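You operate a simulated robot arm through the tools that you are given. There is no shell and no other tool. Be economical: measure what you need, move in short steps, check, and stop when the job is done.

You are at the controls of a simulated two-armed robot. One attempt, no reset.

Task
On the top of the vice bench, fold the blue cloth in half, so that its two long edges meet.

It is judged by the outcome, as a careful person would: the job done as asked, and still so three seconds after it is handed in. It fails if anything else is knocked over, pushed out of place, dropped, spilled or broken. Flat cloth is picked up by pressing the open fingertips on it (5 to 10 N) and closing them slowly along it; thin cloth reads only 2 to 8 mm in the jaws.

Robot
Two 7-joint arms with two-finger parallel grippers on one trunk, on a base that drives. Base frame: it is fixed to the floor where the robot stands at the start and does not move with it; the origin is under the middle of the robot, x ahead of it, y to its left, z up; the surface under the hand at the start is at about z = 860. Units: mm, degrees, N and s.
The left shoulder is at the start at [50, 209, 1196], the right one opposite. With the tool pointing down near the work surface each hand reaches from about 260 to 900 mm from the robot's upright axis, wherever it stands, measured 20 degrees to its own side. Places, roughly: top of the vice bench [700, 200, 900]. Payload 4.4 kg a hand.
Tool frame (each hand has its own): the origin (TCP) lies between the finger pads and is the grasp point; the fingertips stand 23 mm ahead of it; z points along the fingers, y is the line along which they close. The gripper opens to 94 mm. The fingers are 38 mm wide and 10 mm thick; the gripper's body (54 by 96 mm) begins 39 mm behind the TCP.
Orientation is that of the tool frame in the base frame, as [roll, pitch, yaw] about the fixed x, y, z axes, in that order (R = Rz(yaw) Ry(pitch) Rx(roll)). With the fingers straight down and closing along the base's y, the tool's x points along the base's -x, its y along +y and its z along -z.

Tools
- The arms move only by the tool servo_tool. It takes "left_steps", "right_steps" or both (then of equal length, played together; a hand with none holds still); each is a list of rows, each an object of numbers (a shift or turn left out is 0, a gripper value left out holds the last): "dx", "dy", "dz": the shift along the base's x, y, z in mm; "ax", "ay", "az": the turn, a rotation vector about the base's x, y, z in rad; "grip": the finger opening in mm, from 0 to 94. In form: [{"dx": .., "dy": .., "dz": .., "ax": .., "ay": .., "az": .., "grip": ..}, ...]. A call has 1 to 10 rows; each row is the pose to reach, as a shift and turn from the pose commanded when the call began. A row lasts 0.2 s, in which the tool goes at most 50 mm and 8.6 degrees; a call with a longer step from one row to the next is refused whole, and so is a gripper value outside its range. Where a pose cannot be reached the arm comes as near as it can. A force on the tool above 40 N (or 10 N above the force at the start of the call, whichever is more), or a blocked arm, ends the call early, and 0.2 s more pass. The fingers move at their own pace (about 108 mm/s each) and stop on an object; they squeeze with about 21 N. The grip force told is the motor's: it shows also when the fingers shut on nothing. Time passes only in rows, and 0.2 s behind the last, so rows that repeat a pose let the fingers close. The reply holds the time, the measured pose of the TCP, the force on the tool along the base axes, the opening and the grip force, in the units named above and with some noise, with the torque about the TCP (base axes, N m) and any sound that the robot's microphone picked up.
- Cameras (640 x 400 px; columns grow to the right, rows downward): "scene" is now at [144.6, 33.1, 1358]; the picture's right is [0.39, -0.92, 0.00], its down [-0.62, -0.27, -0.74] and it looks along [0.68, 0.29, -0.67] (base axes); focal length 287 px, centre (320, 200). "left" rides on the left gripper at [87, -16, -74] in its tool frame; the picture's right is [0.18, 0.98, 0.00], its down [-0.58, 0.11, -0.81] and it looks along [-0.79, 0.15, 0.59] (tool axes); focal length 243 px, centre (320, 200). "right" rides on the right gripper at [86, 16, -74] in its tool frame; the picture's right is [-0.18, 0.98, 0.00], its down [-0.58, -0.11, -0.81] and it looks along [-0.79, -0.15, 0.59] (tool axes); focal length 243 px, centre (320, 200). There is no depth. A picture from a camera that has moved, and an enlarged one, comes with that camera's place and axes in the base frame and with its lens.
- grab_frame(camera): a new picture of that camera. It takes no simulated time.
- lift_body(by): slides the trunk up (or, below 0, down) by that many mm; the arms and the scene camera ride with it, the base frame stays. It gives what a move gives, with no picture.
- roll_base(legs): drives the robot by 1 to 6 legs, each [ahead, left, turn to the left] in mm, mm and degrees, along the robot's own axes; the way and the turn of a leg run together, so that a leg with both is an arc; at most 1500 mm and 180 degrees a leg. The arms and the cameras ride along, it lands a little off, and it stops where it bumps. It gives what a move gives.
- aim_head(pan, tilt): turns the head with the scene camera to pan (to the left, within 80 degrees either way) and tilt (down, from -29 to 69), counted from straight ahead of the robot. It gives what a move gives.
- close_up(camera, box): a new picture of the part [left, top, right, bottom] of that camera's present view, enlarged. It takes no simulated time.
- hand_in(): hands the job in; it is judged then, once.

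Go step by step. Nothing tells you exact positions but the pictures and the camera data: compare them with the known pose of the tool, close in by small moves and look again before you grip or let go. The budget is 120 turns and 88 pictures, counting those below and the enlarged ones. Unless the task says otherwise, let go and move clear before handing in, and close with one line.

The tools are called after "Emit:" as name(argument=value, ...) on one line, values as JSON. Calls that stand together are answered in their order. servo_tool: Moves the arms, as the interface text tells. Its arguments: {"type":"object","properties":{"left_steps":{"type":"array","items":{"type":"object","properties":{"dx":{"type":"number"},"dy":{"type":"number"},"dz":{"type":"number"},"ax":{"type":"number"},"ay":{"type":"number"},"az":{"type":"number"},"grip":{"type":"number"}}}},"right_steps":{"type":"array","items":{"type":"object","properties":{"dx":{"type":"number"},"dy":{"type":"number"},"dz":{"type":"number"},"ax":{"type":"number"},"ay":{"type":"number"},"az":{"type":"number"},"grip":{"type":"number"}}}}},"required":[]} The other tools are called the same way: lift_body (by) slides the trunk up or down; roll_base (legs) drives the base; aim_head (pan, tilt) turns the head that bears the scene camera; grab_frame (camera) takes a picture; close_up (camera, box) takes an enlarged picture of a part of a camera's view; hand_in () hands the job in.

At the start:

```text
time: 0.0
left_tool_pos: [435.1, 445.9, 1018.0]
left_orientation: [179.9, 0.1, -179.8]
left_force: [0.7, 0.6, -0.9]
left_ft_torque: [0.02, 0.01, 0.02]
left_width: 94.1
left_grip_force: 0.2
right_tool_pos: [584.3, -85.8, 1081.3]
right_orientation: [179.9, -0.1, 179.9]
right_force: [-1.0, 0.2, 0.3]
right_ft_torque: [-0.04, 0.0, -0.01]
right_width: 94.0
right_grip_force: 0.0
trunk travel left (down, up): [-275.0, 288.0]
robot x, y, heading: [-0.1, -2.4, 0.0]
head pan, tilt: [23.2, 42.3]
```

scene: 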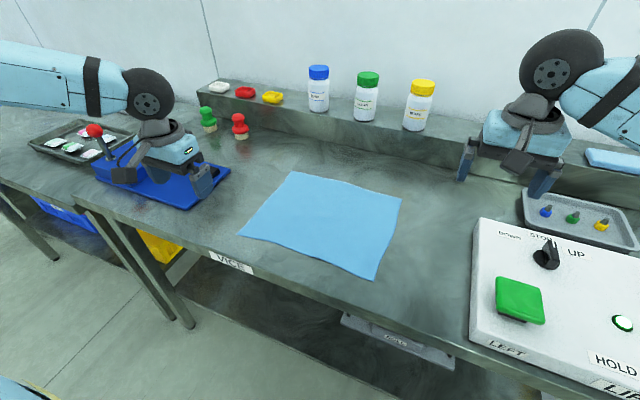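
right: 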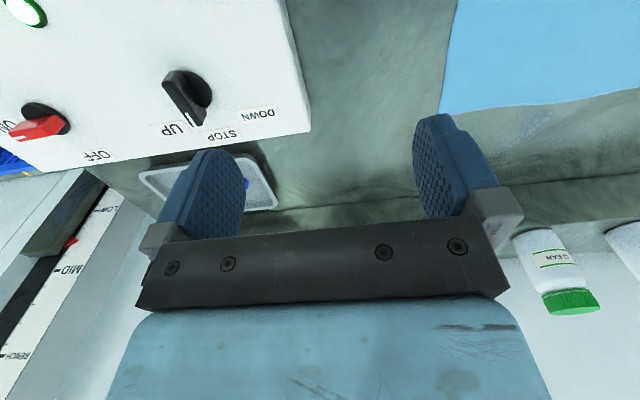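
left: 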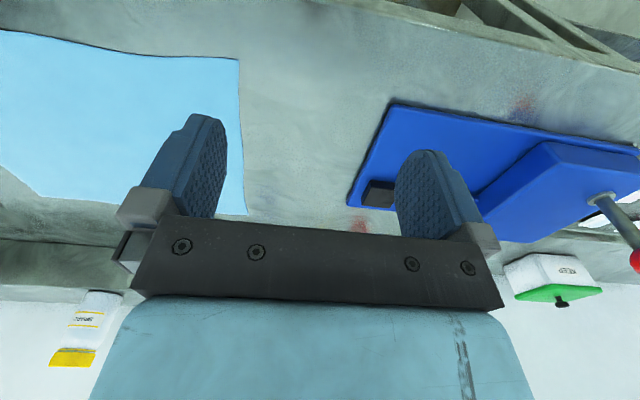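

The blue cloth lies with its long edges along y: near edge at about x≈475, far edge at x≈740, and y from about 55 to 373. I plan to pinch the two near corners with the fingers closing along x and carry that edge over to the far edge, so I first turn both hands and bring them above those corners.

Emit:
servo_tool(left_steps=[{"dx": 4, "dy": -10, "az": -0.148}, {"dx": 8, "dy": -20, "az": -0.296}, {"dx": 12, "dy": -30, "az": -0.444}, {"dx": 16, "dy": -40, "az": -0.592}, {"dx": 20, "dy": -50, "az": -0.74}, {"dx": 24, "dy": -60, "az": -0.888}, {"dx": 28, "dy": -70, "az": -1.036}, {"dx": 32, "dy": -80, "az": -1.184}, {"dx": 36, "dy": -90, "az": -1.332}, {"dx": 40, "dy": -98, "az": -1.48}], right_steps=[{"dx": -11, "dy": 17, "dz": 0, "az": 0.148}, {"dx": -22, "dy": 34, "dz": 0, "az": 0.296}, {"dx": -33, "dy": 51, "dz": 0, "az": 0.444}, {"dx": -44, "dy": 68, "dz": 0, "az": 0.592}, {"dx": -55, "dy": 85, "dz": -10, "az": 0.74}, {"dx": -66, "dy": 102, "dz": -20, "az": 0.888}, {"dx": -77, "dy": 119, "dz": -30, "az": 1.036}, {"dx": -88, "dy": 136, "dz": -40, "az": 1.184}, {"dx": -99, "dy": 153, "dz": -50, "az": 1.332}, {"dx": -110, "dy": 166, "dz": -60, "az": 1.48}])

```text
time: 2.2
left_tool_pos: [475.2, 347.9, 1017.8]
left_orientation: [179.9, 0.1, 95.1]
left_force: [-0.8, 0.5, 0.5]
left_ft_torque: [0.0, -0.01, -0.03]
left_width: 93.7
left_grip_force: 0.0
right_tool_pos: [473.5, 80.7, 1020.6]
right_orientation: [-179.9, -0.2, -95.2]
right_force: [-1.2, 0.7, -0.5]
right_ft_torque: [-0.03, -0.01, 0.01]
right_width: 94.1
right_grip_force: 0.1
trunk travel left (down, up): [-275.0, 288.0]
robot x, y, heading: [-4.3, -2.8, 0.1]
head pan, tilt: [23.2, 42.3]
```

Both hands are turned almost 90°. I finish the turn, narrow the fingers to about 40 mm, lower to a safe height and look.

Emit:
servo_tool(left_steps=[{"dz": -20, "az": -0.09, "grip": 40}, {"dz": -40, "az": -0.09, "grip": 40}, {"dz": -60, "az": -0.09, "grip": 40}, {"dz": -80, "az": -0.09, "grip": 40}], right_steps=[{"dz": -20, "az": 0.09, "grip": 40}, {"dz": -40, "az": 0.09, "grip": 40}, {"dz": -60, "az": 0.09, "grip": 40}, {"dz": -80, "az": 0.09, "grip": 40}])

Emit:
grab_frame(camera="scene")

Emit:
grab_frame(camera="left")

Emit:
grab_frame(camera="right")

```text
time: 3.2
left_tool_pos: [475.7, 346.2, 937.6]
left_orientation: [-180.0, 0.0, 90.0]
left_force: [0.5, 0.3, -0.1]
left_ft_torque: [0.01, -0.05, 0.03]
left_width: 40.2
left_grip_force: 0.1
right_tool_pos: [469.9, 64.4, 939.0]
right_orientation: [-178.5, 0.6, -93.5]
right_force: [0.2, -0.1, 0.5]
right_ft_torque: [0.0, 0.03, 0.0]
right_width: 40.0
right_grip_force: 0.1
right hand out of reach, approached as far as the arm can: row 1, 2, 3, 4
trunk travel left (down, up): [-275.0, 288.0]
robot x, y, heading: [2.8, -1.2, 0.1]
head pan, tilt: [23.2, 42.3]
```

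```text
84 pictures are left
camera scene: at [145.1, 33.2, 1358.0], right [0.39, -0.92, 0.0], down [-0.62, -0.27, -0.74], along [0.68, 0.29, -0.67], focal length 287 px, centre (320, 200)
```

scene: 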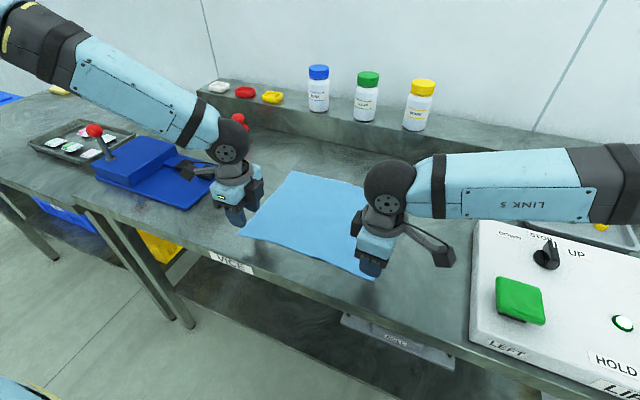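

```text
83 pictures are left
camera left: at [458.6, 434.0, 1011.8], right [0.98, 0.19, 0.0], down [0.11, -0.58, 0.81], along [0.15, -0.79, -0.59], focal length 243 px, centre (320, 200)
```

left: 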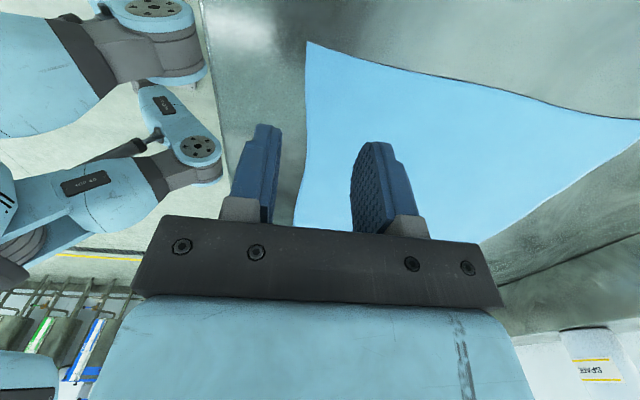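

```text
82 pictures are left
camera right: at [446.5, -20.9, 1011.1], right [-0.97, 0.24, -0.02], down [0.12, 0.57, 0.82], along [0.21, 0.79, -0.58], focal length 243 px, centre (320, 200)
```

right: 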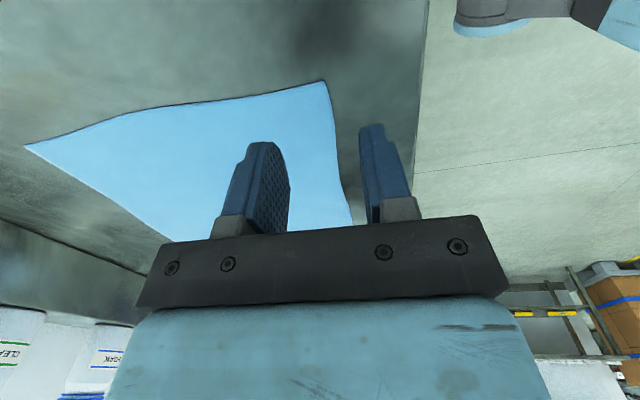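

The right hand can't fully reach across, so I'll shift the base to be centred on the cloth. First I raise the hands and move the left hand inward so it stays clear of the vice during the drive.

Emit:
servo_tool(left_steps=[{"dz": 30}, {"dz": 60, "dy": -20}, {"dz": 90, "dy": -45}, {"dz": 120, "dy": -75}, {"dz": 140, "dy": -105}, {"dz": 150, "dy": -130}], right_steps=[{"dz": 30}, {"dz": 60}, {"dz": 90}, {"dz": 120}, {"dz": 140}, {"dz": 150}])

Emit:
roll_base(legs=[[0, 180, 0]])

Emit:
grab_frame(camera="scene")

```text
time: 4.6
left_tool_pos: [474.2, 215.6, 1088.1]
left_orientation: [-180.0, -0.1, 90.0]
left_force: [0.5, 0.1, -0.1]
left_ft_torque: [0.06, 0.0, -0.01]
left_width: 39.9
left_grip_force: 0.1
right_tool_pos: [467.8, 64.2, 1028.9]
right_orientation: [-178.4, 0.7, -94.1]
right_force: [0.2, -0.1, -0.9]
right_ft_torque: [-0.02, -0.03, 0.03]
right_width: 39.9
right_grip_force: 0.0
right hand out of reach, approached as far as the arm can: row 1, 4, 5, 6
trunk travel left (down, up): [-275.0, 288.0]
robot x, y, heading: [0.6, -0.4, -0.1]
head pan, tilt: [23.2, 42.3]
```

```text
time: 6.8
left_tool_pos: [474.7, 396.6, 1087.3]
left_orientation: [-179.9, 0.0, 90.1]
left_force: [-0.1, 0.0, 0.5]
left_ft_torque: [0.03, -0.01, 0.01]
left_width: 40.1
left_grip_force: 0.0
right_tool_pos: [468.8, 244.2, 1029.4]
right_orientation: [-178.3, 0.6, -94.1]
right_force: [1.2, 0.1, -1.0]
right_ft_torque: [0.05, -0.03, 0.02]
right_width: 40.3
right_grip_force: 0.1
trunk travel left (down, up): [-275.0, 288.0]
robot x, y, heading: [-0.5, 182.4, 0.1]
head pan, tilt: [23.2, 42.3]
```

```text
81 pictures are left
camera scene: at [144.5, 212.1, 1358.0], right [0.39, -0.92, 0.0], down [-0.62, -0.27, -0.74], along [0.68, 0.29, -0.67], focal length 287 px, centre (320, 200)
```

scene: 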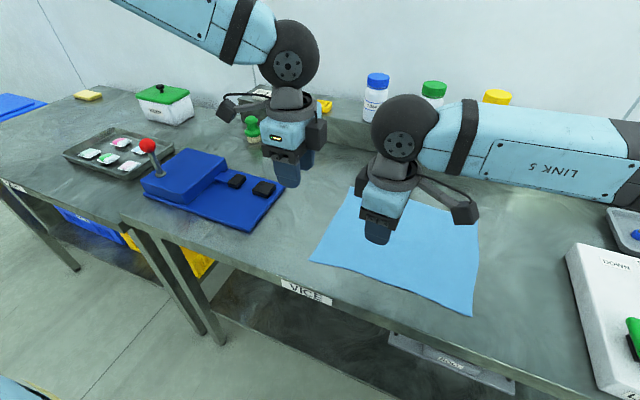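

Base is now centred; now I turn the head to face the cloth and place both hands over the near corners.

Emit:
servo_tool(left_steps=[{"dy": -10, "dz": -20}, {"dy": -20, "dz": -40, "dx": 5}, {"dy": -30, "dz": -60, "dx": 10}, {"dy": -40, "dz": -85, "dx": 15}, {"dy": -49, "dz": -110, "dx": 17}, {"dy": -49, "dz": -135, "dx": 17}, {"dy": -49, "dz": -150, "dx": 17}], right_steps=[{"dy": -27}, {"dy": -54, "dx": 5}, {"dy": -81, "dx": 10}, {"dy": -108, "dx": 15}, {"dy": -135, "dx": 20}, {"dy": -162, "dx": 23}, {"dy": -162, "dx": 23}])

Emit:
aim_head(pan=2, tilt=50)

Emit:
grab_frame(camera="scene")

```text
time: 8.4
left_tool_pos: [488.4, 360.9, 947.8]
left_orientation: [179.9, 0.1, 90.1]
left_force: [0.0, 0.4, 0.0]
left_ft_torque: [0.03, 0.04, -0.02]
left_width: 40.0
left_grip_force: 0.1
left hand out of reach, approached as far as the arm can: row 6, 7
right_tool_pos: [449.8, 120.4, 1019.3]
right_orientation: [-176.3, -0.3, -95.0]
right_force: [-0.1, -0.5, 0.4]
right_ft_torque: [0.0, -0.01, 0.01]
right_width: 40.1
right_grip_force: 0.0
right hand out of reach, approached as far as the arm can: row 1, 2, 3, 4, 5, 6, 7
trunk travel left (down, up): [-275.0, 288.0]
robot x, y, heading: [-0.3, 182.1, 0.3]
head pan, tilt: [23.2, 42.3]
```

```text
time: 9.2
left_tool_pos: [488.3, 361.9, 946.3]
left_orientation: [-180.0, 0.0, 90.1]
left_force: [0.1, 0.6, 0.5]
left_ft_torque: [0.03, 0.01, 0.0]
left_width: 39.9
left_grip_force: 0.1
right_tool_pos: [449.7, 122.9, 1019.3]
right_orientation: [-176.2, -0.3, -95.0]
right_force: [-0.1, -0.2, -0.7]
right_ft_torque: [0.0, 0.02, -0.02]
right_width: 39.9
right_grip_force: 0.0
trunk travel left (down, up): [-275.0, 288.0]
robot x, y, heading: [2.7, 181.8, 0.2]
head pan, tilt: [2.0, 50.0]
```

```text
80 pictures are left
camera scene: at [144.8, 181.7, 1347.3], right [0.04, -1.0, 0.0], down [-0.77, -0.03, -0.64], along [0.64, 0.02, -0.77], focal length 287 px, centre (320, 200)
```

scene: 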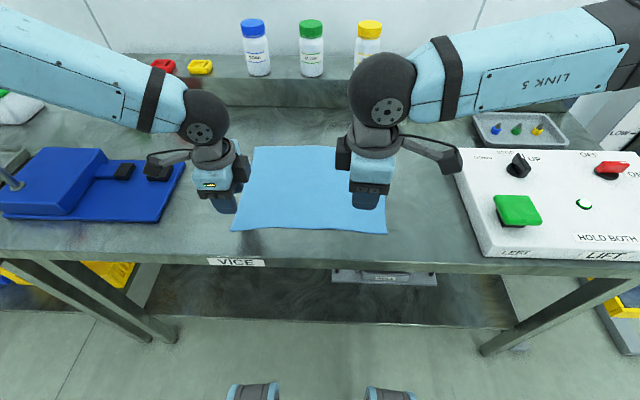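

Turning the wrists outward runs into joint limits on this side, so I'll turn them the other way, with the cameras facing inward. I first raise the hands and rotate them back.

Emit:
servo_tool(left_steps=[{"dz": 10, "az": 0.148}, {"dz": 20, "az": 0.296}, {"dz": 30, "az": 0.444}, {"dz": 40, "az": 0.592}, {"dz": 50, "az": 0.74}, {"dz": 60, "az": 0.888}, {"dz": 70, "az": 1.036}, {"dz": 80, "az": 1.184}, {"dz": 80, "az": 1.332}, {"dz": 80, "az": 1.48}], right_steps=[{"az": -0.148}, {"az": -0.296}, {"az": -0.444}, {"az": -0.592}, {"az": -0.74}, {"az": -0.888}, {"az": -1.036}, {"az": -1.184}, {"az": -1.332}, {"az": -1.48}])

```text
time: 11.4
left_tool_pos: [487.9, 362.3, 1027.7]
left_orientation: [180.0, 0.1, 175.1]
left_force: [0.6, 0.9, -0.2]
left_ft_torque: [0.01, 0.04, 0.02]
left_width: 40.0
left_grip_force: 0.1
right_tool_pos: [450.3, 121.7, 1018.3]
right_orientation: [-178.3, 0.6, -179.0]
right_force: [-0.3, -0.4, -0.2]
right_ft_torque: [0.03, 0.0, -0.03]
right_width: 39.8
right_grip_force: 0.0
trunk travel left (down, up): [-275.0, 288.0]
robot x, y, heading: [0.7, 178.1, 0.1]
head pan, tilt: [2.0, 50.0]
```

Emit:
servo_tool(left_steps=[{"az": 0.148}, {"az": 0.296}, {"az": 0.444}, {"az": 0.592}, {"az": 0.74}, {"az": 0.888}, {"az": 1.036}, {"az": 1.184}, {"az": 1.332}, {"az": 1.48}], right_steps=[{"dx": 4, "dy": -4, "az": -0.148}, {"dx": 8, "dy": -8, "az": -0.296}, {"dx": 12, "dy": -12, "az": -0.444}, {"dx": 16, "dy": -16, "az": -0.592}, {"dx": 20, "dy": -20, "az": -0.74}, {"dx": 24, "dy": -24, "az": -0.888}, {"dx": 28, "dy": -28, "az": -1.036}, {"dx": 32, "dy": -32, "az": -1.184}, {"dx": 36, "dy": -36, "az": -1.332}, {"dx": 40, "dy": -40, "az": -1.48}])

```text
time: 13.7
left_tool_pos: [486.4, 362.8, 1028.1]
left_orientation: [180.0, 0.1, -100.1]
left_force: [0.9, -0.2, 0.0]
left_ft_torque: [0.0, -0.01, 0.0]
left_width: 39.9
left_grip_force: 0.2
right_tool_pos: [489.9, 82.2, 1018.5]
right_orientation: [-178.2, 0.6, 96.3]
right_force: [-0.7, -0.3, 0.1]
right_ft_torque: [0.0, -0.01, 0.03]
right_width: 39.8
right_grip_force: 0.1
trunk travel left (down, up): [-275.0, 288.0]
robot x, y, heading: [-1.7, 177.5, -0.0]
head pan, tilt: [2.0, 50.0]
```

Emit:
servo_tool(left_steps=[{"dz": -20, "dy": -7, "dx": 2, "az": 0.1}, {"dz": -45, "dy": -15, "dx": 4, "az": 0.176}, {"dz": -70, "dy": -15, "dx": 4, "az": 0.176}, {"dz": -88, "dy": -15, "dx": 4, "az": 0.176}], right_steps=[{"dz": -20, "ax": 0.014, "ay": -0.03, "az": -0.11}, {"dz": -40, "ax": 0.014, "ay": -0.03, "az": -0.11}, {"dz": -60, "ax": 0.014, "ay": -0.03, "az": -0.11}, {"dz": -78, "ax": 0.014, "ay": -0.03, "az": -0.11}])

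Emit:
grab_frame(camera="scene")

Emit:
grab_frame(camera="left")

Emit:
grab_frame(camera="right")

```text
time: 14.7
left_tool_pos: [485.9, 361.8, 948.0]
left_orientation: [179.9, -0.2, -90.2]
left_force: [0.2, 0.1, 0.7]
left_ft_torque: [-0.01, -0.01, 0.01]
left_width: 39.9
left_grip_force: 0.1
left hand out of reach, approached as far as the arm can: row 3, 4
right_tool_pos: [490.2, 82.0, 941.3]
right_orientation: [179.9, -0.1, 90.0]
right_force: [0.7, 0.9, 1.3]
right_ft_torque: [-0.01, 0.02, -0.02]
right_width: 40.0
right_grip_force: 0.0
trunk travel left (down, up): [-275.0, 288.0]
robot x, y, heading: [-2.4, 179.0, -0.0]
head pan, tilt: [2.0, 50.0]
```

```text
79 pictures are left
camera scene: at [145.2, 181.8, 1347.3], right [0.04, -1.0, 0.0], down [-0.77, -0.03, -0.64], along [0.64, 0.02, -0.77], focal length 287 px, centre (320, 200)
```

scene: 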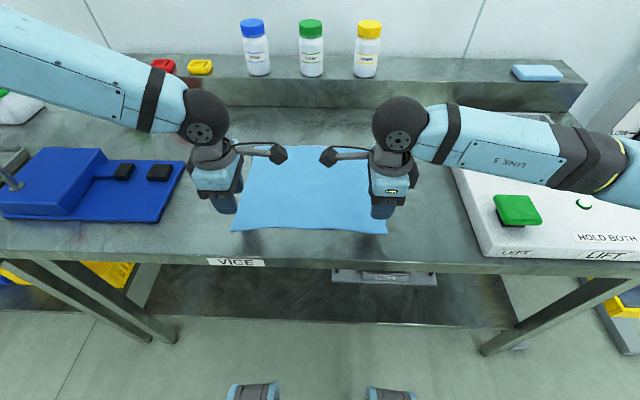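

```text
78 pictures are left
camera left: at [501.6, 274.3, 1022.9], right [-0.98, -0.18, 0.0], down [-0.11, 0.58, 0.81], along [-0.15, 0.79, -0.59], focal length 243 px, centre (320, 200)
```

left: 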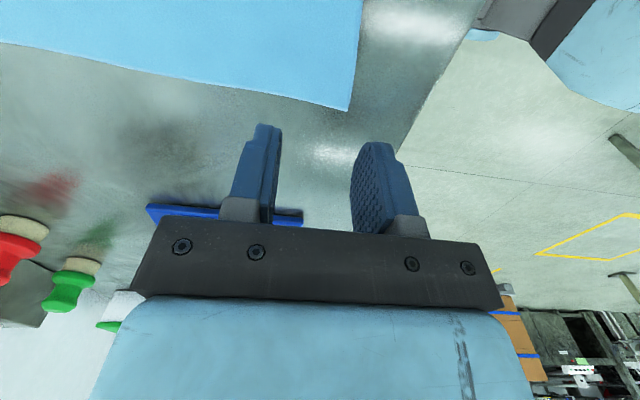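

```text
77 pictures are left
camera right: at [506.2, 169.4, 1014.9], right [0.98, -0.18, 0.0], down [-0.11, -0.58, 0.81], along [-0.15, -0.79, -0.59], focal length 243 px, centre (320, 200)
```

right: 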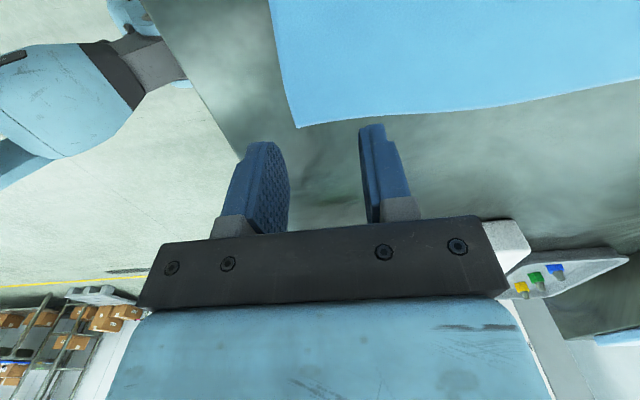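

The right hand is well placed; the left is close to a folding limit. I'll back the base off about 80 mm to give both arms room, then bring the hands forward again.

Emit:
roll_base(legs=[[-80, 0, 0]])

Emit:
servo_tool(left_steps=[{"dx": 20, "dy": -2}, {"dx": 40, "dy": -4}, {"dx": 60, "dy": -8}, {"dx": 80, "dy": -14}, {"dx": 85, "dy": -14}], right_steps=[{"dx": 20}, {"dx": 40}, {"dx": 60}, {"dx": 80}, {"dx": 80}])

```text
time: 15.7
left_tool_pos: [407.6, 360.0, 948.7]
left_orientation: [-180.0, 0.0, -90.2]
left_force: [-0.2, -0.4, 0.4]
left_ft_torque: [0.02, -0.02, -0.01]
left_width: 39.9
left_grip_force: 0.1
right_tool_pos: [409.6, 82.7, 942.4]
right_orientation: [180.0, -0.2, 90.1]
right_force: [-0.1, -0.1, 0.5]
right_ft_torque: [0.0, 0.01, 0.01]
right_width: 40.2
right_grip_force: 0.1
trunk travel left (down, up): [-275.0, 288.0]
robot x, y, heading: [-79.8, 176.4, 0.1]
head pan, tilt: [2.0, 50.0]
```

```text
time: 16.9
left_tool_pos: [473.9, 377.4, 969.6]
left_orientation: [180.0, -0.1, -90.2]
left_force: [-0.2, -0.5, -0.7]
left_ft_torque: [0.03, 0.0, 0.01]
left_width: 40.0
left_grip_force: 0.1
left hand out of reach, approached as far as the arm can: row 1, 2, 3, 4, 5
right_tool_pos: [491.2, 82.8, 941.2]
right_orientation: [-179.9, 0.0, 90.1]
right_force: [-0.4, 0.0, 0.0]
right_ft_torque: [0.0, -0.01, 0.02]
right_width: 40.1
right_grip_force: 0.2
trunk travel left (down, up): [-275.0, 288.0]
robot x, y, heading: [-79.8, 180.9, 0.3]
head pan, tilt: [2.0, 50.0]
```

The left arm is limited toward the middle in its present elbow posture, but it was comfortable when working further to its own side. I'll raise both hands and drive back to the right by about 120 mm.

Emit:
servo_tool(left_steps=[{"dz": 20}, {"dz": 40}, {"dz": 60}, {"dz": 70}, {"dz": 70}], right_steps=[{"dz": 20, "dy": 10}, {"dz": 40, "dy": 20}, {"dz": 60, "dy": 30}, {"dz": 80, "dy": 40}, {"dz": 100, "dy": 50}])

Emit:
roll_base(legs=[[60, -120, 0]])

```text
time: 18.1
left_tool_pos: [472.6, 377.7, 1037.8]
left_orientation: [-179.9, 0.0, -90.1]
left_force: [-0.7, -0.4, 0.0]
left_ft_torque: [-0.01, -0.03, 0.02]
left_width: 39.9
left_grip_force: 0.1
right_tool_pos: [489.5, 132.8, 1042.0]
right_orientation: [-179.9, -0.1, 90.0]
right_force: [-0.2, 1.0, -0.3]
right_ft_torque: [0.01, 0.01, -0.02]
right_width: 40.0
right_grip_force: 0.0
trunk travel left (down, up): [-275.0, 288.0]
robot x, y, heading: [-79.5, 179.3, -0.0]
head pan, tilt: [2.0, 50.0]
```

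```text
time: 19.8
left_tool_pos: [533.9, 257.0, 1038.2]
left_orientation: [-180.0, 0.1, -90.2]
left_force: [-0.2, 0.2, -0.7]
left_ft_torque: [0.01, 0.02, 0.0]
left_width: 39.8
left_grip_force: 0.0
right_tool_pos: [549.7, 12.9, 1042.1]
right_orientation: [180.0, -0.1, 90.0]
right_force: [-0.2, -1.1, 0.5]
right_ft_torque: [0.01, -0.05, -0.01]
right_width: 39.8
right_grip_force: 0.1
trunk travel left (down, up): [-275.0, 288.0]
robot x, y, heading: [-19.1, 57.7, 0.0]
head pan, tilt: [2.0, 50.0]
```

Emit:
servo_tool(left_steps=[{"dx": -11, "dy": 23}, {"dx": -22, "dy": 46}, {"dx": -33, "dy": 69}, {"dx": -44, "dy": 93}, {"dx": -44, "dy": 93, "dz": -30}, {"dx": -44, "dy": 93, "dz": -60}, {"dx": -44, "dy": 93, "dz": -98}], right_steps=[{"dx": -15, "dy": 17}, {"dx": -30, "dy": 34}, {"dx": -45, "dy": 51}, {"dx": -60, "dy": 67}, {"dx": -60, "dy": 67, "dz": -30}, {"dx": -60, "dy": 67, "dz": -60}, {"dx": -60, "dy": 67, "dz": -102}])

Emit:
grab_frame(camera="scene")

```text
time: 21.4
left_tool_pos: [489.9, 351.4, 938.5]
left_orientation: [179.9, 0.1, -90.1]
left_force: [0.2, 0.6, -0.3]
left_ft_torque: [0.01, 0.01, -0.01]
left_width: 39.7
left_grip_force: 0.0
right_tool_pos: [492.8, 80.5, 938.7]
right_orientation: [-179.9, -0.1, 90.1]
right_force: [0.2, 0.9, -1.0]
right_ft_torque: [0.01, 0.02, 0.0]
right_width: 39.8
right_grip_force: 0.1
trunk travel left (down, up): [-275.0, 288.0]
robot x, y, heading: [-18.2, 57.7, 0.2]
head pan, tilt: [2.0, 50.0]
```

```text
76 pictures are left
camera scene: at [127.1, 62.3, 1347.1], right [0.04, -1.0, 0.0], down [-0.77, -0.03, -0.64], along [0.64, 0.02, -0.77], focal length 287 px, centre (320, 200)
```

scene: 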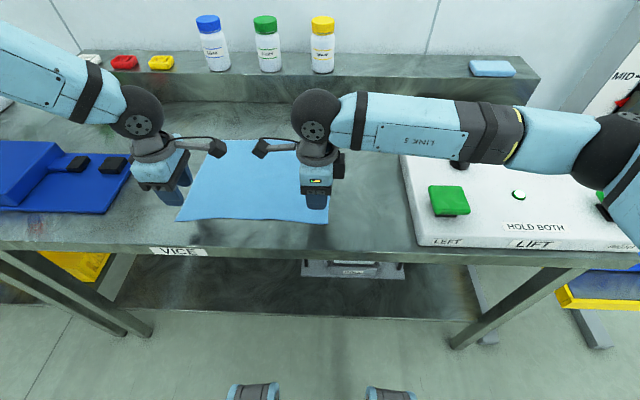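

Both hands now reach the spots above the near corners. I set the fingers to 34 mm and descend carefully toward the cloth.

Emit:
servo_tool(left_steps=[{"dz": -15, "grip": 36}, {"dz": -30, "grip": 36}, {"dz": -42, "grip": 36}, {"dz": -46, "grip": 36}], right_steps=[{"dz": -15, "grip": 36}, {"dz": -30, "grip": 36}, {"dz": -42, "grip": 36}, {"dz": -46, "grip": 36}])

Emit:
close_up(camera="scene", box=[120, 120, 380, 260])

Emit:
grab_frame(camera="left")

Emit:
grab_frame(camera="right")

```text
time: 22.4
left_tool_pos: [489.2, 351.7, 894.8]
left_orientation: [179.9, 0.1, -90.2]
left_force: [-0.1, -0.5, -0.4]
left_ft_torque: [-0.01, 0.02, -0.02]
left_width: 36.1
left_grip_force: 0.0
right_tool_pos: [490.1, 79.4, 893.8]
right_orientation: [179.8, -0.2, 90.1]
right_force: [0.3, 0.6, 0.7]
right_ft_torque: [0.02, 0.02, 0.01]
right_width: 35.7
right_grip_force: 0.1
trunk travel left (down, up): [-275.0, 288.0]
robot x, y, heading: [-18.2, 59.6, 0.1]
head pan, tilt: [2.0, 50.0]
```

```text
2.46 times, centred on (250, 190) of scene
camera zoom: at [125.0, 62.6, 1347.3], right [0.04, -1.0, 0.0], down [-0.77, -0.03, -0.64], along [0.64, 0.02, -0.77], focal length 707 px, centre (492, 225)
```

zoom: 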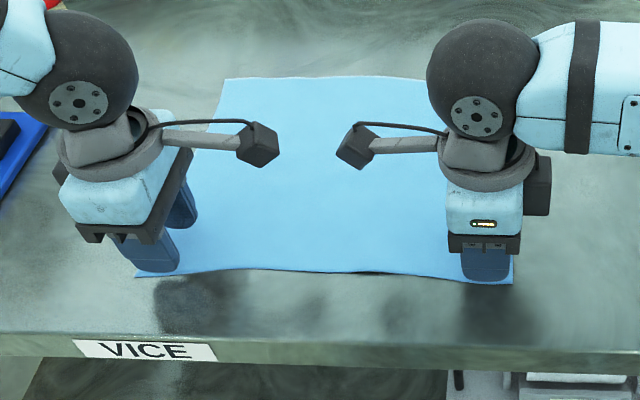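

```text
74 pictures are left
camera left: at [503.9, 263.8, 968.4], right [-0.98, -0.18, 0.0], down [-0.11, 0.58, 0.81], along [-0.15, 0.79, -0.59], focal length 243 px, centre (320, 200)
```

left: 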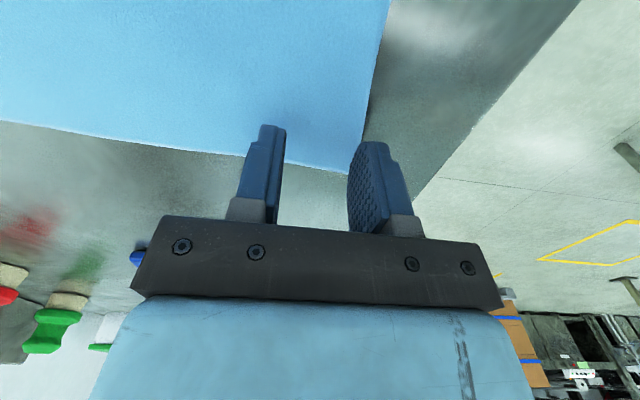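

```text
73 pictures are left
camera right: at [505.9, 167.0, 966.9], right [0.98, -0.18, 0.0], down [-0.11, -0.58, 0.81], along [-0.15, -0.79, -0.59], focal length 243 px, centre (320, 200)
```

right: 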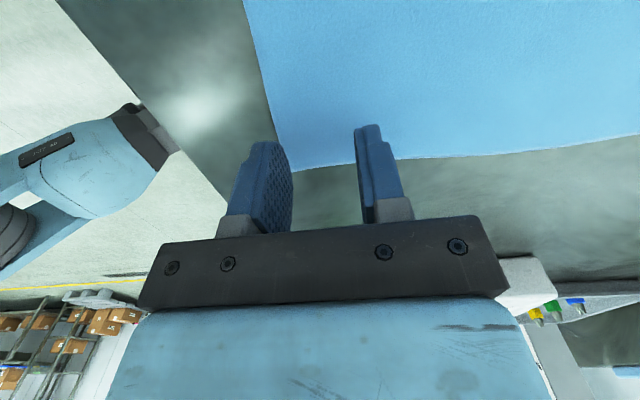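

The outer fingers sit about on the near edge at both corners. I nudge the right hand slightly inward and press down in small steps.

Emit:
servo_tool(left_steps=[{"dy": -2}, {"dy": -2, "dz": -3}, {"dy": -2, "dz": -6}, {"dy": -2, "dz": -9}], right_steps=[{"dx": 5, "dy": 5}, {"dx": 5, "dy": 5, "dz": -3}, {"dx": 5, "dy": 5, "dz": -6}, {"dx": 5, "dy": 5, "dz": -9}])

```text
time: 23.4
left_tool_pos: [489.3, 347.3, 884.5]
left_orientation: [-179.9, 0.0, -90.2]
left_force: [-1.0, 0.3, 0.3]
left_ft_torque: [0.04, 0.02, -0.02]
left_width: 36.0
left_grip_force: 0.0
right_tool_pos: [494.0, 86.0, 885.4]
right_orientation: [180.0, -0.2, 90.0]
right_force: [0.1, 0.4, 0.6]
right_ft_torque: [-0.02, -0.03, 0.0]
right_width: 36.1
right_grip_force: 0.1
trunk travel left (down, up): [-275.0, 288.0]
robot x, y, heading: [-17.1, 62.4, -0.1]
head pan, tilt: [2.0, 50.0]
```

Emit:
servo_tool(left_steps=[{"dz": -1}, {"dz": -2}, {"dz": -3}], right_steps=[{"dz": -1}, {"dz": -2}, {"dz": -3}])

```text
time: 24.2
left_tool_pos: [488.7, 347.3, 884.8]
left_orientation: [-179.8, 0.0, -90.2]
left_force: [2.6, 3.1, 18.2]
left_ft_torque: [0.21, 0.11, -0.02]
left_width: 35.8
left_grip_force: 0.0
right_tool_pos: [494.5, 84.9, 885.1]
right_orientation: [179.7, -0.3, 89.9]
right_force: [4.0, 0.4, 17.2]
right_ft_torque: [-0.12, 0.12, 0.06]
right_width: 35.3
right_grip_force: 0.1
trunk travel left (down, up): [-275.0, 288.0]
robot x, y, heading: [-20.3, 59.3, 0.1]
head pan, tilt: [2.0, 50.0]
```

Contact at TCP z≈885 with about 18 N; I ease off to roughly 8 N and close slowly.

Emit:
servo_tool(left_steps=[{"dz": 1.3}, {"dz": 1.3, "grip": 32}, {"dz": 1.3, "grip": 28}, {"dz": 1.3, "grip": 24}, {"dz": 1.3, "grip": 20}, {"dz": 1.3, "grip": 16}, {"dz": 1.3, "grip": 12}, {"dz": 1.3, "grip": 8}, {"dz": 1.3, "grip": 4}, {"dz": 1.3, "grip": 0}], right_steps=[{"dz": 1.3}, {"dz": 1.3, "grip": 32}, {"dz": 1.3, "grip": 28}, {"dz": 1.3, "grip": 24}, {"dz": 1.3, "grip": 20}, {"dz": 1.3, "grip": 16}, {"dz": 1.3, "grip": 12}, {"dz": 1.3, "grip": 8}, {"dz": 1.3, "grip": 4}, {"dz": 1.3, "grip": 0}])

Emit:
close_up(camera="scene", box=[120, 120, 380, 260])

Emit:
grab_frame(camera="left")

Emit:
grab_frame(camera="right")

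```text
time: 26.4
left_tool_pos: [487.5, 347.9, 884.4]
left_orientation: [-179.8, 0.0, -90.2]
left_force: [0.1, -4.2, 6.2]
left_ft_torque: [-0.04, 0.05, -0.01]
left_width: 9.3
left_grip_force: 21.2
right_tool_pos: [492.7, 85.1, 883.8]
right_orientation: [179.8, -0.1, 90.1]
right_force: [-1.7, 4.1, 17.3]
right_ft_torque: [-0.07, 0.09, 0.03]
right_width: 10.8
right_grip_force: 20.8
trunk travel left (down, up): [-275.0, 288.0]
robot x, y, heading: [-19.4, 59.6, 0.3]
head pan, tilt: [2.0, 50.0]
```

```text
2.46 times, centred on (250, 190) of scene
camera zoom: at [122.8, 62.3, 1347.7], right [0.04, -1.0, 0.0], down [-0.76, -0.03, -0.64], along [0.64, 0.02, -0.76], focal length 707 px, centre (492, 225)
```

zoom: 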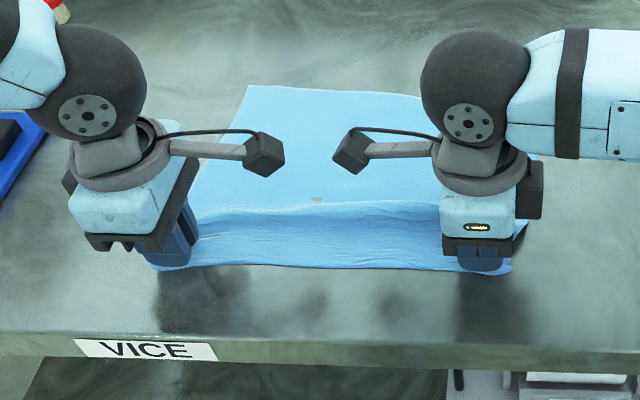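

```text
71 pictures are left
camera left: at [502.6, 261.8, 959.3], right [-0.98, -0.18, 0.0], down [-0.11, 0.58, 0.81], along [-0.14, 0.79, -0.59], focal length 243 px, centre (320, 200)
```

left: 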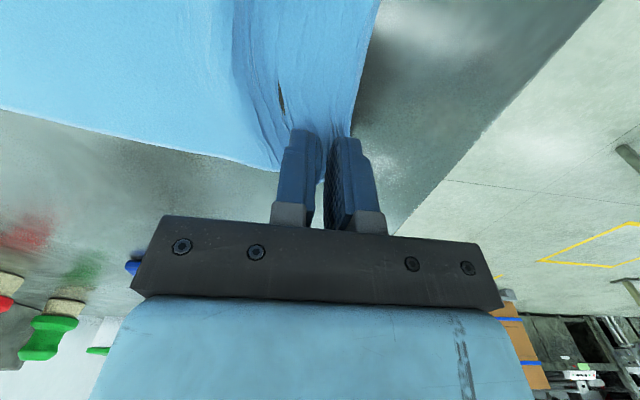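

```text
70 pictures are left
camera right: at [509.3, 172.0, 958.1], right [0.98, -0.18, 0.0], down [-0.11, -0.58, 0.8], along [-0.15, -0.79, -0.59], focal length 243 px, centre (320, 200)
```

right: 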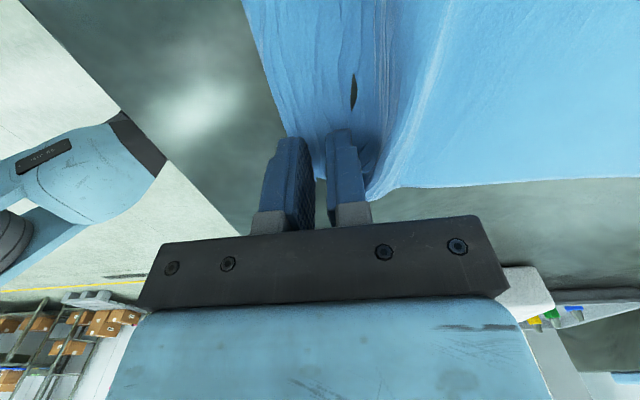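

Both hands have a fold of cloth between the pads. I lift 40 mm to see how it hangs.

Emit:
servo_tool(left_steps=[{"dz": 8}, {"dz": 16}, {"dz": 24}, {"dz": 32}, {"dz": 40}, {"dz": 50}], right_steps=[{"dz": 8}, {"dz": 16}, {"dz": 24}, {"dz": 32}, {"dz": 40}, {"dz": 50}])

Emit:
close_up(camera="scene", box=[120, 100, 380, 260])

Emit:
grab_frame(camera="left")

Emit:
grab_frame(camera="right")

```text
time: 27.8
left_tool_pos: [488.4, 347.4, 934.4]
left_orientation: [-180.0, 0.0, -90.2]
left_force: [0.5, -3.9, -1.0]
left_ft_torque: [-0.1, 0.0, -0.01]
left_width: 1.8
left_grip_force: 21.4
right_tool_pos: [493.4, 84.2, 934.3]
right_orientation: [180.0, -0.1, 90.1]
right_force: [-0.7, 3.9, 0.0]
right_ft_torque: [0.14, -0.01, 0.01]
right_width: 2.2
right_grip_force: 21.3
trunk travel left (down, up): [-275.0, 288.0]
robot x, y, heading: [-21.0, 59.7, 0.3]
head pan, tilt: [2.0, 50.0]
```

```text
2.46 times, centred on (250, 180) of scene
camera zoom: at [124.6, 62.5, 1347.3], right [0.04, -1.0, 0.0], down [-0.77, -0.03, -0.64], along [0.64, 0.02, -0.77], focal length 707 px, centre (492, 249)
```

zoom: 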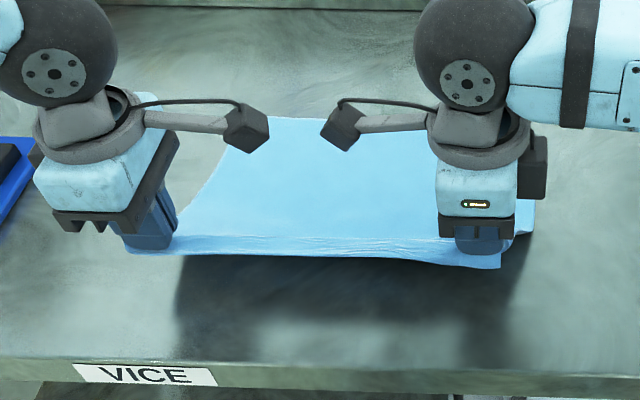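

```text
68 pictures are left
camera left: at [503.9, 261.7, 1008.4], right [-0.98, -0.18, 0.0], down [-0.11, 0.58, 0.81], along [-0.15, 0.79, -0.59], focal length 243 px, centre (320, 200)
```

left: 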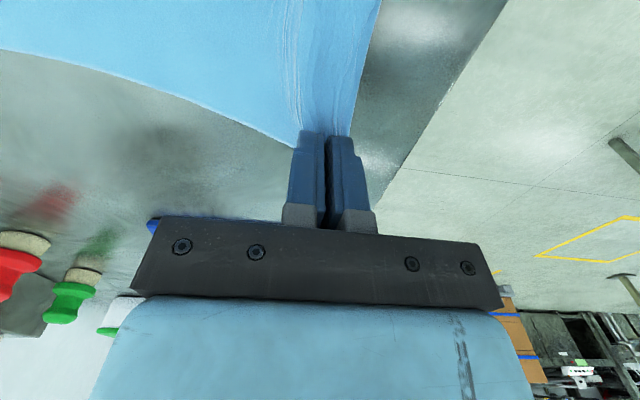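

```text
67 pictures are left
camera right: at [510.0, 172.2, 1006.8], right [0.98, -0.18, 0.0], down [-0.11, -0.58, 0.81], along [-0.15, -0.79, -0.59], focal length 243 px, centre (320, 200)
```

right: 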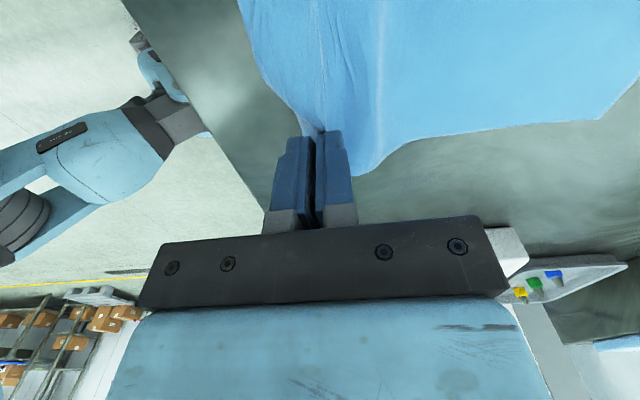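

The grip holds firmly (about 2 mm of cloth in each). I now carry the edge up and over in an arc and stop halfway to check where the far edge lies.

Emit:
servo_tool(left_steps=[{"dx": 6, "dz": 10}, {"dx": 13, "dz": 19}, {"dx": 22, "dz": 28}, {"dx": 32, "dz": 36}, {"dx": 43, "dz": 43}, {"dx": 55, "dz": 48}, {"dx": 67, "dz": 52}, {"dx": 80, "dz": 54}, {"dx": 93, "dz": 55}, {"dx": 106, "dz": 55}], right_steps=[{"dx": 6, "dz": 10}, {"dx": 13, "dz": 19}, {"dx": 22, "dz": 28}, {"dx": 32, "dz": 36}, {"dx": 43, "dz": 43}, {"dx": 55, "dz": 48}, {"dx": 67, "dz": 52}, {"dx": 80, "dz": 54}, {"dx": 93, "dz": 55}, {"dx": 106, "dz": 55}])

Emit:
grab_frame(camera="scene")

Emit:
grab_frame(camera="left")

Emit:
grab_frame(camera="right")

```text
time: 30.0
left_tool_pos: [595.6, 348.3, 987.0]
left_orientation: [179.9, -0.1, -90.2]
left_force: [0.0, -4.0, -0.2]
left_ft_torque: [-0.11, -0.01, 0.0]
left_width: 1.8
left_grip_force: 20.4
right_tool_pos: [601.3, 85.1, 988.8]
right_orientation: [-180.0, -0.1, 90.0]
right_force: [0.5, 3.3, -0.4]
right_ft_torque: [0.08, 0.06, -0.02]
right_width: 2.3
right_grip_force: 21.2
trunk travel left (down, up): [-275.0, 288.0]
robot x, y, heading: [-23.5, 57.6, -0.1]
head pan, tilt: [2.0, 50.0]
```

```text
66 pictures are left
camera scene: at [125.7, 62.7, 1347.2], right [0.04, -1.0, 0.0], down [-0.77, -0.03, -0.64], along [0.64, 0.02, -0.77], focal length 287 px, centre (320, 200)
```

scene: 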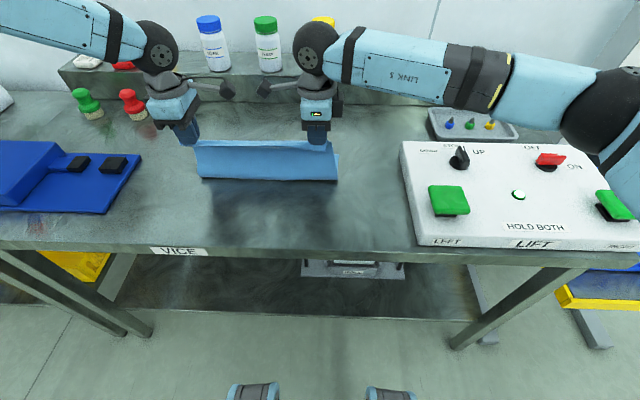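

```text
65 pictures are left
camera left: at [610.6, 261.7, 1061.6], right [-0.98, -0.18, 0.0], down [-0.11, 0.58, 0.81], along [-0.15, 0.79, -0.59], focal length 243 px, centre (320, 200)
```

left: 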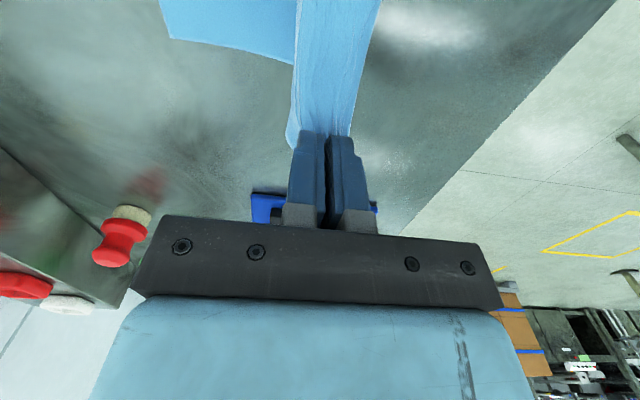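

```text
64 pictures are left
camera right: at [617.4, 172.0, 1061.7], right [0.98, -0.18, 0.0], down [-0.11, -0.58, 0.81], along [-0.15, -0.79, -0.59], focal length 243 px, centre (320, 200)
```

right: 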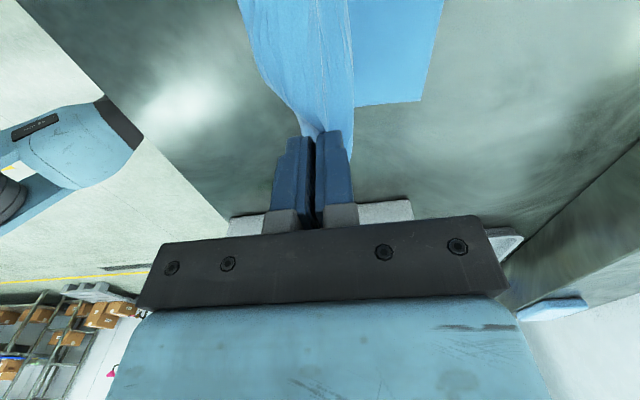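

The lower layer has been pulled a little: its far edge now runs from about (683, 35) at the right to (702, 353) at the left. I look closer to judge the hanging tab before laying it down with a matching shift.

Emit:
close_up(camera="scene", box=[160, 100, 360, 225])

Emit:
close_up(camera="left", box=[220, 0, 420, 160])

Emit:
close_up(camera="right", box=[220, 0, 420, 160])

```text
3.20 times, centred on (260, 162) of scene
camera zoom: at [125.7, 62.7, 1347.2], right [0.04, -1.0, 0.0], down [-0.77, -0.03, -0.64], along [0.64, 0.02, -0.77], focal length 919 px, centre (512, 320)
```

zoom: 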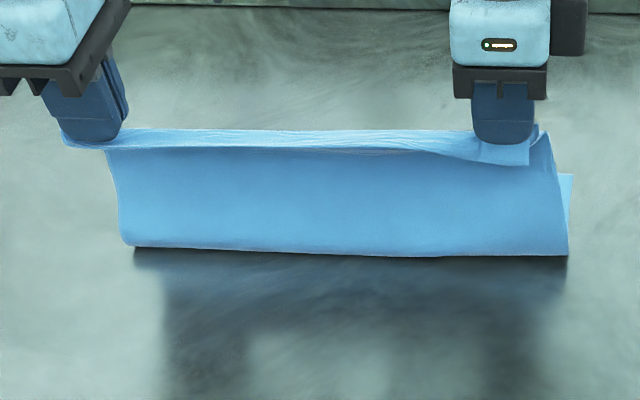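

```text
2.50 times, centred on (320, 80) of left
camera zoom: at [610.6, 261.7, 1061.6], right [-0.98, -0.18, 0.0], down [-0.11, 0.58, 0.81], along [-0.15, 0.79, -0.59], focal length 606 px, centre (320, 500)
```

zoom: 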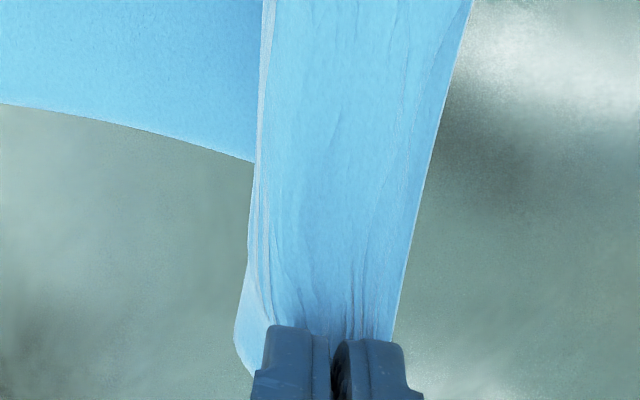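

```text
2.50 times, centred on (320, 80) of right
camera zoom: at [617.4, 172.0, 1061.7], right [0.98, -0.18, 0.0], down [-0.11, -0.58, 0.81], along [-0.15, -0.79, -0.59], focal length 606 px, centre (320, 500)
```

zoom: 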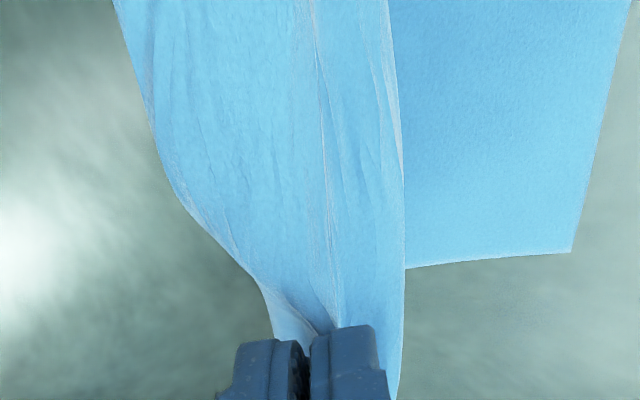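

The tabs are short (about 15–20 mm). I now continue the arc down to just above the far edge, with a slight shift and turn to match the lower layer.

Emit:
servo_tool(left_steps=[{"dx": 12, "dy": -3, "dz": -2}, {"dx": 24, "dy": -6, "dz": -6, "az": -0.01}, {"dx": 36, "dy": -9, "dz": -12, "az": -0.02}, {"dx": 47, "dy": -12, "dz": -20, "az": -0.03}, {"dx": 57, "dy": -15, "dz": -30, "az": -0.04}, {"dx": 66, "dy": -17, "dz": -40, "az": -0.05}, {"dx": 75, "dy": -19, "dz": -51, "az": -0.06}, {"dx": 82, "dy": -21, "dz": -62, "az": -0.06}, {"dx": 88, "dy": -22, "dz": -72, "az": -0.06}, {"dx": 92, "dy": -23, "dz": -82, "az": -0.06}], right_steps=[{"dx": 8, "dy": -3, "dz": -2}, {"dx": 16, "dy": -7, "dz": -6, "az": -0.01}, {"dx": 24, "dy": -10, "dz": -12, "az": -0.02}, {"dx": 32, "dy": -13, "dz": -20, "az": -0.03}, {"dx": 39, "dy": -16, "dz": -30, "az": -0.04}, {"dx": 45, "dy": -18, "dz": -40, "az": -0.05}, {"dx": 51, "dy": -20, "dz": -51, "az": -0.06}, {"dx": 56, "dy": -22, "dz": -62, "az": -0.06}, {"dx": 60, "dy": -24, "dz": -72, "az": -0.06}, {"dx": 63, "dy": -25, "dz": -82, "az": -0.06}])

Emit:
close_up(camera="scene", box=[160, 80, 360, 205])

Emit:
grab_frame(camera="left")

Emit:
grab_frame(camera="right")

```text
time: 32.2
left_tool_pos: [635.7, 362.7, 949.1]
left_orientation: [180.0, -0.2, -93.6]
left_force: [2.4, -28.6, -3.2]
left_ft_torque: [-0.86, -0.09, 0.01]
left_width: 1.9
left_grip_force: 20.6
left hand out of reach, approached as far as the arm can: row 4, 5, 6, 7, 8, 9, 10
right_tool_pos: [662.0, 61.2, 907.6]
right_orientation: [180.0, -0.1, 86.6]
right_force: [-1.8, 29.6, 3.1]
right_ft_torque: [0.71, 0.06, 0.14]
right_width: 2.1
right_grip_force: 20.9
trunk travel left (down, up): [-275.0, 288.0]
robot x, y, heading: [-19.0, 57.8, 0.3]
head pan, tilt: [2.0, 50.0]
```

```text
3.20 times, centred on (260, 142) of scene
camera zoom: at [125.3, 62.6, 1347.3], right [0.04, -1.0, 0.0], down [-0.77, -0.03, -0.64], along [0.64, 0.02, -0.77], focal length 919 px, centre (512, 384)
```

zoom: 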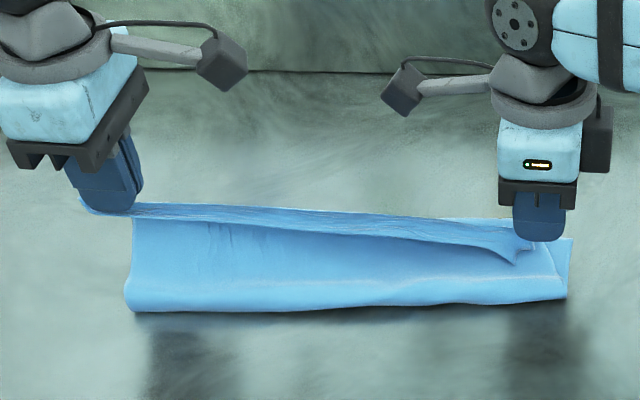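

```text
59 pictures are left
camera left: at [646.0, 275.2, 1023.4], right [-0.99, -0.12, 0.0], down [-0.07, 0.59, 0.81], along [-0.1, 0.8, -0.59], focal length 243 px, centre (320, 200)
```

left: 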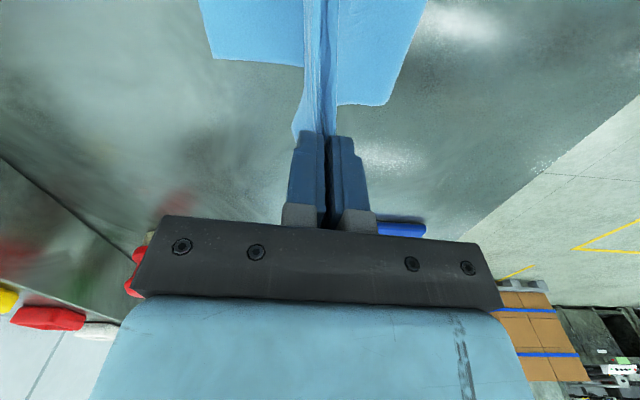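

```text
58 pictures are left
camera right: at [685.0, 146.8, 979.8], right [0.97, -0.24, 0.0], down [-0.14, -0.58, 0.8], along [-0.19, -0.78, -0.59], focal length 243 px, centre (320, 200)
```

right: 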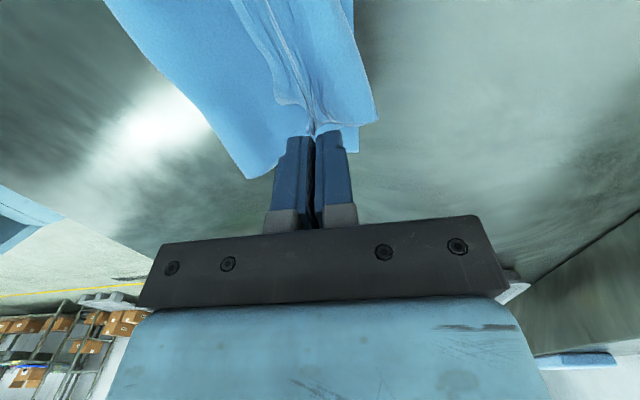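

The left arm ran into its limit and the cloth became taut, so I'll back up along the same arc. I'll lay the edge back near its start, and then reposition the base so both hands can reach the whole path.

Emit:
servo_tool(left_steps=[{"dx": -3, "dy": -5, "dz": 8}, {"dx": -10, "dy": -8, "dz": 14, "az": 0.01}, {"dx": -17, "dy": -10, "dz": 20, "az": 0.02}, {"dx": -24, "dy": -12, "dz": 26, "az": 0.03}, {"dx": -32, "dy": -14, "dz": 32, "az": 0.045}, {"dx": -40, "dy": -15, "dz": 37, "az": 0.06}], right_steps=[{"dx": -4, "dy": 6, "dz": 14}, {"dx": -14, "dy": 12, "dz": 28, "az": 0.01}, {"dx": -26, "dy": 17, "dz": 42, "az": 0.02}, {"dx": -38, "dy": 20, "dz": 56, "az": 0.03}, {"dx": -50, "dy": 22, "dz": 68, "az": 0.045}, {"dx": -61, "dy": 24, "dz": 79, "az": 0.06}])

Emit:
servo_tool(left_steps=[{"dx": -15}, {"dx": -30}, {"dx": -45, "dz": -4}, {"dx": -60, "dz": -10}, {"dx": -75, "dz": -20}, {"dx": -88, "dz": -32}, {"dx": -100, "dz": -46}, {"dx": -110, "dz": -60}, {"dx": -118, "dz": -75}, {"dx": -122, "dz": -88}], right_steps=[{"dx": -15}, {"dx": -30}, {"dx": -45, "dz": -4}, {"dx": -60, "dz": -10}, {"dx": -75, "dz": -20}, {"dx": -88, "dz": -32}, {"dx": -100, "dz": -46}, {"dx": -110, "dz": -60}, {"dx": -118, "dz": -75}, {"dx": -122, "dz": -88}])

Emit:
grab_frame(camera="scene")

```text
time: 33.6
left_tool_pos: [595.6, 348.3, 985.3]
left_orientation: [180.0, 0.0, -90.1]
left_force: [-0.2, -0.1, -0.1]
left_ft_torque: [-0.02, -0.03, 0.03]
left_width: 2.2
left_grip_force: 20.7
right_tool_pos: [601.5, 82.8, 983.8]
right_orientation: [180.0, -0.1, 90.1]
right_force: [1.0, 0.7, -0.4]
right_ft_torque: [0.0, 0.06, 0.02]
right_width: 1.9
right_grip_force: 20.5
trunk travel left (down, up): [-275.0, 288.0]
robot x, y, heading: [-18.8, 58.0, 0.3]
head pan, tilt: [2.0, 50.0]
```

```text
time: 35.8
left_tool_pos: [473.5, 347.7, 896.8]
left_orientation: [180.0, -0.1, -90.2]
left_force: [-0.1, 0.1, 0.3]
left_ft_torque: [0.01, 0.0, -0.01]
left_width: 2.2
left_grip_force: 21.3
right_tool_pos: [480.2, 84.9, 896.7]
right_orientation: [180.0, -0.1, 90.0]
right_force: [0.3, 0.6, 0.4]
right_ft_torque: [0.05, 0.02, -0.03]
right_width: 2.0
right_grip_force: 21.3
trunk travel left (down, up): [-275.0, 288.0]
robot x, y, heading: [-21.8, 59.4, 0.2]
head pan, tilt: [2.0, 50.0]
```

```text
57 pictures are left
camera scene: at [125.3, 62.7, 1347.3], right [0.04, -1.0, 0.0], down [-0.77, -0.03, -0.64], along [0.64, 0.02, -0.77], focal length 287 px, centre (320, 200)
```

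scene: 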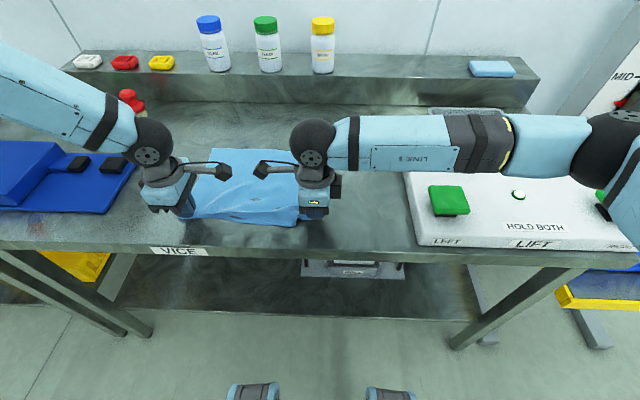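

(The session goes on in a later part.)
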